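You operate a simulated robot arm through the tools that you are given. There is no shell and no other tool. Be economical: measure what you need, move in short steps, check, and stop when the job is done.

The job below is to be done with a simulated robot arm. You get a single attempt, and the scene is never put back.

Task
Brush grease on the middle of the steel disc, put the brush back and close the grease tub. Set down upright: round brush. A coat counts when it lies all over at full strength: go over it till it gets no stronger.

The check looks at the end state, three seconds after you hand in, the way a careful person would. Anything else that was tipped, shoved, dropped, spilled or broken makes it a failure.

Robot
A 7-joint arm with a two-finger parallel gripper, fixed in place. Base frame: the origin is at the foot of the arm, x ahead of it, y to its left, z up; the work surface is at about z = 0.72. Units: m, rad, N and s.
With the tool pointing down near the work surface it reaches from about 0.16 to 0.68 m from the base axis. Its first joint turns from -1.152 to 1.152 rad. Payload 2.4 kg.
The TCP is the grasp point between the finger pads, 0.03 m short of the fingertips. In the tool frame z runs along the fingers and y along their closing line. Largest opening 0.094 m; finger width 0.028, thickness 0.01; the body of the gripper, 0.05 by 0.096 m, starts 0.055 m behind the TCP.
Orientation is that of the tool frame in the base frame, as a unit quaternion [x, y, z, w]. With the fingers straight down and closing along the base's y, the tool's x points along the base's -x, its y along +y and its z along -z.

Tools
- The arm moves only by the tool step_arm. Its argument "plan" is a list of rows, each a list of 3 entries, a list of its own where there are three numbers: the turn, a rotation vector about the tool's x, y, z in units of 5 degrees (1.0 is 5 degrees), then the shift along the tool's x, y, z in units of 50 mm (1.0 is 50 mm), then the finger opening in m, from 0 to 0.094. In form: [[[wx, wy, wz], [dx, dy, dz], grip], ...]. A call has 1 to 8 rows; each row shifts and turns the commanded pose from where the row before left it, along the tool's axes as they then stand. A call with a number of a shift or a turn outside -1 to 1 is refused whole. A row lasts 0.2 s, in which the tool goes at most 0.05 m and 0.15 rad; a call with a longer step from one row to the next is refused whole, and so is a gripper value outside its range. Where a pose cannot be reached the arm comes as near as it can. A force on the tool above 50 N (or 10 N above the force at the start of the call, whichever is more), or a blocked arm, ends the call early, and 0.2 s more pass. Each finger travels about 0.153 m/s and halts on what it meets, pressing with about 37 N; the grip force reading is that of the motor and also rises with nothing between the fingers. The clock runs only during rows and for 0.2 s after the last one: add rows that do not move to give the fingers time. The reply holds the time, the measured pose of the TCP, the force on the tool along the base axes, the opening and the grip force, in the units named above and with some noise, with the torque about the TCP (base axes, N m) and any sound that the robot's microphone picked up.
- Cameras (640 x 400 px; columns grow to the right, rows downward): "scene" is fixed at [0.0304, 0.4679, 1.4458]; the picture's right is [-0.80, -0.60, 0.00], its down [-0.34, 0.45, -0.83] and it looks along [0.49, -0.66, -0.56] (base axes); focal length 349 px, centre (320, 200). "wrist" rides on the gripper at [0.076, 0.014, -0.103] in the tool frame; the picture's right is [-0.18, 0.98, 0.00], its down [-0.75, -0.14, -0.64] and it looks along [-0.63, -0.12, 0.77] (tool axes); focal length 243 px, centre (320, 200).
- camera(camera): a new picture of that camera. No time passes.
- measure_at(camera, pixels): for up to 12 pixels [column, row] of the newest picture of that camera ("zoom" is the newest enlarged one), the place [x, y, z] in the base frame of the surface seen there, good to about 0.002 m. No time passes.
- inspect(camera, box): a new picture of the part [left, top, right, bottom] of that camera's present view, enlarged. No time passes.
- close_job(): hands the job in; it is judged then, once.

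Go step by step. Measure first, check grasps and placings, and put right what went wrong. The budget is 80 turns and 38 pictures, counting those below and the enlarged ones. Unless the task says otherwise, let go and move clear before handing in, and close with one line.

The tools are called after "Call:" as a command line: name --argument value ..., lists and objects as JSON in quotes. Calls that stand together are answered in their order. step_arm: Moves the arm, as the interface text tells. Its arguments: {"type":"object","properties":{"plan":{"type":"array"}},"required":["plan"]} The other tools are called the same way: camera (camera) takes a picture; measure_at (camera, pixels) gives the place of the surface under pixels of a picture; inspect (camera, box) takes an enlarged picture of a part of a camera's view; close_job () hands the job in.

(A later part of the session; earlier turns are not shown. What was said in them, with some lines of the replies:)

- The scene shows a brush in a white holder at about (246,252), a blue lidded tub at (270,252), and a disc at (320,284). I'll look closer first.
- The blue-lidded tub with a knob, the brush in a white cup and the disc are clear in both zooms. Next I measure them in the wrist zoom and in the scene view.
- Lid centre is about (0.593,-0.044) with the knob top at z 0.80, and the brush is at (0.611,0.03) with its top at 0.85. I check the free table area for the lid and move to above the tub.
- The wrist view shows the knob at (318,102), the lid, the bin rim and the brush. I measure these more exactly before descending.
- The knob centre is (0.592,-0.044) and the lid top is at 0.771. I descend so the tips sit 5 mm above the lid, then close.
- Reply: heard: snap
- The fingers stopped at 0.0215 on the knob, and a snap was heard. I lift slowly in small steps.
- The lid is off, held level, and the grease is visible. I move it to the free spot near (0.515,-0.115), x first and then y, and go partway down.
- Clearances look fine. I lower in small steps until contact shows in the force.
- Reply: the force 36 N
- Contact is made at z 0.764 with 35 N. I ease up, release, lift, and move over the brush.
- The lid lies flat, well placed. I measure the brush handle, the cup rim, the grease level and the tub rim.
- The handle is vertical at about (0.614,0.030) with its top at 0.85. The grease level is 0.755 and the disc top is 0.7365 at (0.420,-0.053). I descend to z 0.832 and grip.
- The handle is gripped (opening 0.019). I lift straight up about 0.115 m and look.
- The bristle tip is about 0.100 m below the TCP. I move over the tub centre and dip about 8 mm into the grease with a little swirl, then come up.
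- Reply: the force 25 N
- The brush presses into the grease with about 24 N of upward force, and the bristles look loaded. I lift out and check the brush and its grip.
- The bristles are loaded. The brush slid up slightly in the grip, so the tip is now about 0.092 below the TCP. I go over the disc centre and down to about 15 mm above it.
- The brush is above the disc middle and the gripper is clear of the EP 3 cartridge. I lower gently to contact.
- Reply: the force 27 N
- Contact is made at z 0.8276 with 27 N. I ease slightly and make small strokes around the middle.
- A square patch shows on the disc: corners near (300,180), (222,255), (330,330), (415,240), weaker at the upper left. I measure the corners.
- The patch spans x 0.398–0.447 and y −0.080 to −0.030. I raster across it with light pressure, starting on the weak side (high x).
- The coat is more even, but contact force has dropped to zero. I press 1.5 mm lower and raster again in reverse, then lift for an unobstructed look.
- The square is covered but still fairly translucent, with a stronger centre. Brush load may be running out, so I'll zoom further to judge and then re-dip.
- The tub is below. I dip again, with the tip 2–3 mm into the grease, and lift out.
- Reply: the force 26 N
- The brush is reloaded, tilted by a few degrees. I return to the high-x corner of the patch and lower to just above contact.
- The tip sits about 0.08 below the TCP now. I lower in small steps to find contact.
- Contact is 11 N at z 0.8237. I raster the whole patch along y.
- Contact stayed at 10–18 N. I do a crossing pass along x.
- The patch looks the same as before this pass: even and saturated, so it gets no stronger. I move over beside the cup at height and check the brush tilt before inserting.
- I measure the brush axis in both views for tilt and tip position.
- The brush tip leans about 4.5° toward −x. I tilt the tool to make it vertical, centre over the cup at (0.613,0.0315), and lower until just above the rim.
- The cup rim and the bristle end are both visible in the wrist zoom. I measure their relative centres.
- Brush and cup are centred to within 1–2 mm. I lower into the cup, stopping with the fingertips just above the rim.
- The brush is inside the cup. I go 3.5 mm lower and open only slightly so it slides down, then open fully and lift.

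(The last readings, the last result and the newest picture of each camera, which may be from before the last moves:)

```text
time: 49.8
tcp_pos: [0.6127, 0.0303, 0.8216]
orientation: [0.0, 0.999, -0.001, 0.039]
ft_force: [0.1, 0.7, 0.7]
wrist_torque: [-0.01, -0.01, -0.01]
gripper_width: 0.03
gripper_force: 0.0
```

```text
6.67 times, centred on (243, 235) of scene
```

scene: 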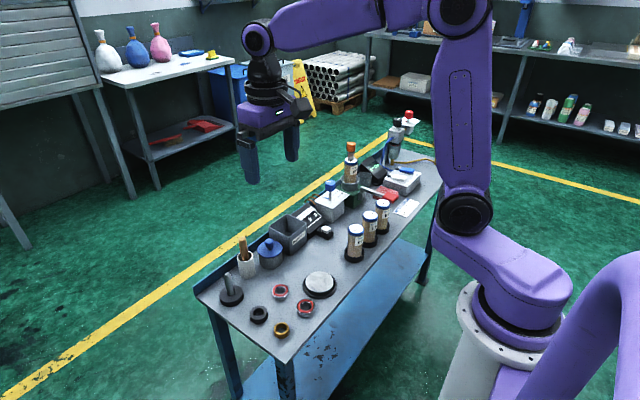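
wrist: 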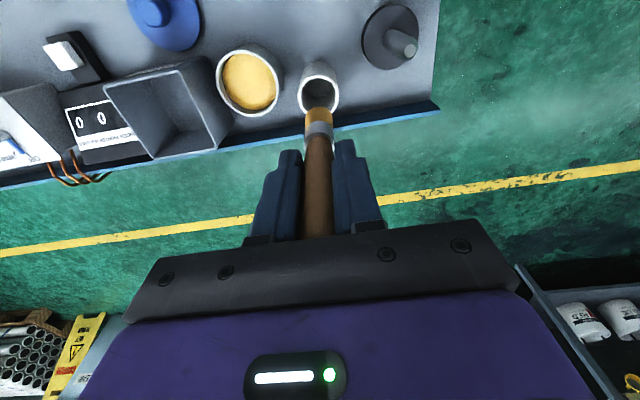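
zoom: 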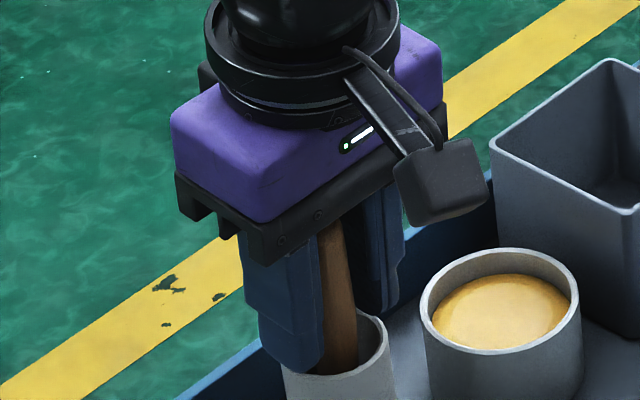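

The brush slid down into the cup. I lift straight up, straighten the tool and check.

Call:
step_arm --plan '[[[0, 0, 0], [0, 0, 0], 0.045], [[0, 0, 0], [-0.039, 0, -0.5], 0.045], [[0, 0, 0], [-0.062, 0, -0.8], 0.045], [[0, 0, 0], [-0.062, 0, -0.8], 0.045], [[0, 0, 0], [-0.03, 0, -0.38], 0.045], [[0, 0.9, 0], [0, 0, 0], 0.045], [[0, 0, 0], [0, 0, 0], 0.045]]'

Call:
inspect --camera "scene" --box '[195, 205, 355, 305]'

```text
time: 51.4
tcp_pos: [0.6117, 0.0291, 0.9445]
orientation: [-0.001, 1.0, 0.0, 0.0]
ft_force: [-0.3, 0.0, 0.2]
wrist_torque: [0.02, 0.0, 0.03]
gripper_width: 0.0449
gripper_force: 0.0
```

```text
4.00 times, centred on (275, 255) of scene
```

zoom: 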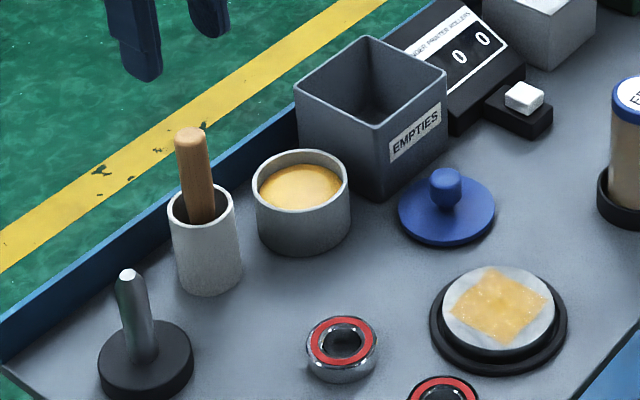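

The brush stands in its cup and the disc has its coat. I go to the lid, which I released at TCP (0.5153,-0.1153,0.762), and grip the knob.

Call:
measure_at --camera "zoom" --pixels '[[446, 175], [430, 187], [461, 187], [400, 210], [494, 210], [188, 133], [197, 190], [302, 188], [276, 175]]'

Call:
step_arm --plan '[[[0, 0, 0], [0.482, -0.722, 0], 0.05], [[0, 0, 0], [0.482, -0.722, 0], 0.05], [[0, 0, 0], [0.482, -0.722, 0], 0.05], [[0, 0, 0], [0.482, -0.722, 0], 0.05], [[0, 0, 0], [0, 0, 0.9], 0.05], [[0, 0, 0], [0, 0, 0.9], 0.05], [[0, 0, 0], [0, 0, 0.9], 0.05], [[0, 0, 0], [0, 0, 0.5], 0.05]]'

```text
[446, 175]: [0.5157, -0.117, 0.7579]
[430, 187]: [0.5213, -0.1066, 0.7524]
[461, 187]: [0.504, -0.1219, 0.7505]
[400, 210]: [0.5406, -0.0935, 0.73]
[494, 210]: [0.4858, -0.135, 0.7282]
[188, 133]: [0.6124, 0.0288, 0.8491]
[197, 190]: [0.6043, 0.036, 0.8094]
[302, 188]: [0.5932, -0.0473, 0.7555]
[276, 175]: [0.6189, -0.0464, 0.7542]
```

```text
time: 53.2
tcp_pos: [0.5158, -0.1145, 0.7846]
orientation: [-0.001, 1.0, 0.0, -0.001]
ft_force: [-0.5, -0.5, -0.5]
wrist_torque: [0.04, -0.02, 0.01]
gripper_width: 0.0501
gripper_force: 0.1
```

I'm above the knob. I lower 20 mm, close and lift.

Call:
step_arm --plan '[[[0, 0, 0], [0, 0, 0.2], 0.05], [[0, 0, 0], [0, 0, 0.2], 0.05], [[0, 0, 0], [0, 0, 0], 0.0], [[0, 0, 0], [0, 0, 0], 0.0], [[0, 0, 0], [0, 0, 0], 0.0], [[0, 0, 0], [0, 0, 0], 0.0]]'

Call:
step_arm --plan '[[[0, 0, 0], [0, 0, -0.3], 0.0], [[0, 0, 0], [0, 0, -0.8], 0.0], [[0, 0, 0], [0, 0, -0.8], 0.0], [[0, 0, 0], [0, 0, -0.5], 0.0], [[0, 0, 0], [0, 0.7, 0], 0.0], [[0, 0, 0], [0, 0.7, 0], 0.0], [[0, 0, 0], [-0.77, 0, 0], 0.0], [[0, 0, 0], [-0.77, 0, 0], 0.0]]'

Call:
inspect --camera "scene" --box '[210, 190, 330, 265]'

```text
time: 54.6
tcp_pos: [0.5175, -0.1143, 0.7655]
orientation: [0.0, 1.0, 0.001, 0.0]
ft_force: [0.0, 0.4, 0.9]
wrist_torque: [-0.05, 0.0, 0.0]
gripper_width: 0.022
gripper_force: 37.1
```

```text
time: 56.4
tcp_pos: [0.5922, -0.0439, 0.8852]
orientation: [-0.002, 1.0, -0.001, 0.0]
ft_force: [-0.7, -0.2, 0.4]
wrist_torque: [0.01, 0.02, 0.02]
gripper_width: 0.0213
gripper_force: 37.0
```

```text
5.33 times, centred on (270, 228) of scene
```

zoom: 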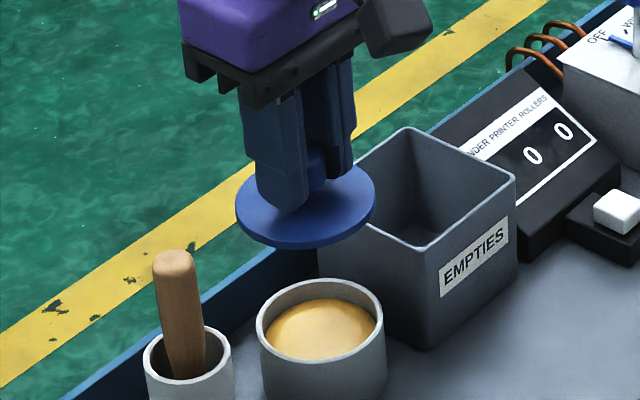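

The lid is held level over the tub, and it should seat at about TCP z 0.807. I lower gently.

Call:
step_arm --plan '[[[0, 0, 0], [0, 0, 0.7], 0.0], [[0, 0, 0], [0, 0, 0.5], 0.0], [[0, 0, 0], [0, 0, 0.2], 0.0], [[0, 0, 0], [0, 0, 0.1], 0.0], [[0, 0, 0], [0, 0, 0], 0.0]]'

Call:
inspect --camera "scene" --box '[220, 205, 316, 265]'

```text
time: 57.6
tcp_pos: [0.5915, -0.0444, 0.8115]
orientation: [0.0, 1.0, 0.0, 0.0]
ft_force: [-0.2, -0.5, -1.3]
wrist_torque: [-0.02, 0.02, 0.02]
gripper_width: 0.0217
gripper_force: 36.6
```

```text
6.67 times, centred on (268, 235) of scene
```

zoom: 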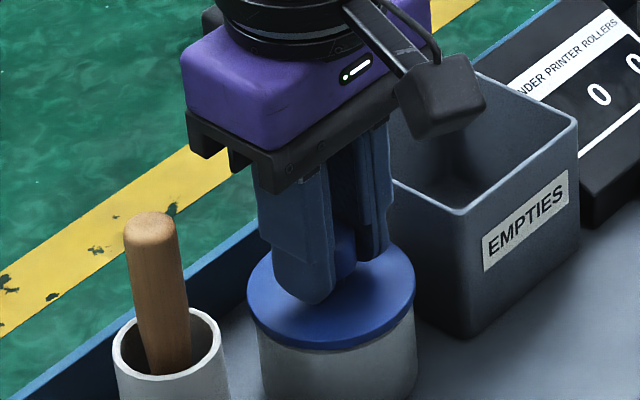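

The lid is aligned and about 4 mm above its seat. I lower in 1 mm steps until contact.

Call:
step_arm --plan '[[[0, 0, 0], [0, 0, 0.03], 0.0], [[0, 0, 0], [0, 0, 0.03], 0.0], [[0, 0, 0], [0, 0, 0.02], 0.0], [[0, 0, 0], [0, 0, 0.02], 0.0], [[0, 0, 0], [0, 0, 0], 0.0]]'

```text
time: 58.8
tcp_pos: [0.5927, -0.045, 0.8046]
orientation: [0.0, 1.0, 0.0, 0.0]
ft_force: [-2.0, -0.1, 10.4]
wrist_torque: [0.01, 0.15, 0.02]
gripper_width: 0.0217
gripper_force: 36.9
```

Contact is 10 N at z 0.8046. A snap was heard when the lid was first gripped, so I press a little more in case it clicks shut.

Call:
step_arm --plan '[[[0, 0, 0], [0, 0, 0.02], 0.0], [[0, 0, 0], [0, 0, 0.02], 0.0], [[0, 0, 0], [0, 0, 0], 0.0]]'

```text
time: 59.6
tcp_pos: [0.5935, -0.0446, 0.8057]
orientation: [0.001, 1.0, 0.0, 0.002]
ft_force: [-6.4, 2.4, 34.9]
wrist_torque: [-0.01, 0.11, 0.01]
gripper_width: 0.0215
gripper_force: 37.6
```

It is firmly seated at 35 N. I relax the press, release and lift clear.

Call:
step_arm --plan '[[[0, 0, 0], [0, 0, -0.05], 0.0], [[0, 0, 0], [0, 0, 0], 0.03], [[0, 0, 0], [0, 0, 0], 0.045], [[0, 0, 0], [0, 0, 0], 0.045], [[0, 0, 0], [0, 0, -0.6], 0.045], [[0, 0, 0], [0, 0, -0.9], 0.045], [[0, 0, 0], [0, 0, -0.9], 0.045], [[0, 0, 0], [0, 0, -0.9], 0.045]]'

Call:
inspect --camera "scene" --box '[195, 205, 355, 305]'

```text
time: 61.4
tcp_pos: [0.5936, -0.0443, 0.9701]
orientation: [0.0, 1.0, 0.0, -0.001]
ft_force: [0.0, -0.9, -0.8]
wrist_torque: [-0.01, 0.02, 0.02]
gripper_width: 0.045
gripper_force: 0.1
heard: snap
```

```text
4.00 times, centred on (275, 255) of scene
```

zoom: 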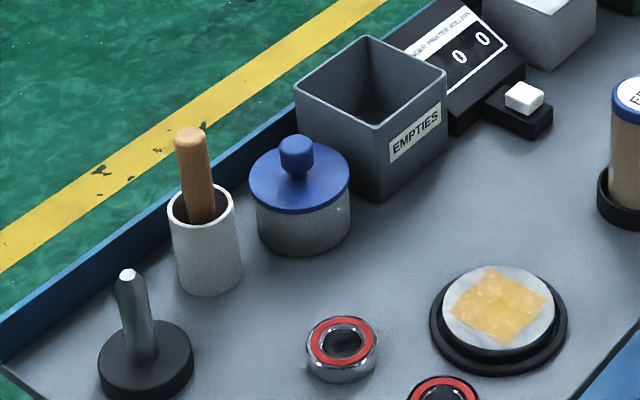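

The lid snapped shut and sits level, and the brush is in its cup. One last close look at the coat before handing in.

Call:
inspect --camera "scene" --box '[296, 264, 344, 294]'

Call:
measure_at --camera "scene" --pixels '[[257.5, 249], [282, 250], [270, 257], [269, 240], [242, 238]]'

```text
13.33 times, centred on (320, 279) of scene
```

zoom: 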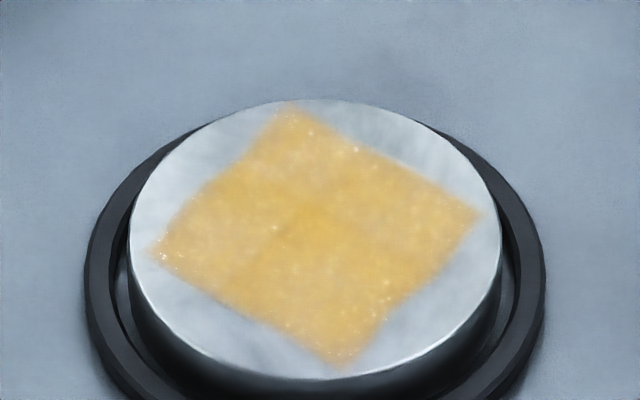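

```text
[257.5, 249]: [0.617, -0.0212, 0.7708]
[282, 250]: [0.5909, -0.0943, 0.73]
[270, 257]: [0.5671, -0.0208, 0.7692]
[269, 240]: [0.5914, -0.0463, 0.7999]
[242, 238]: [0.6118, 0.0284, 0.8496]
```

The coat covers the whole patch evenly and did not change with the repeat pass. The lid (top 0.771) and brush (top 0.85) are back at their starting heights and the arm is clear, so I hand in.

Call:
close_job

```text
The job is handed in.
```

I greased the middle of the disc until another pass made the coat no stronger, stood the brush upright in its cup, and snapped the tub lid shut.
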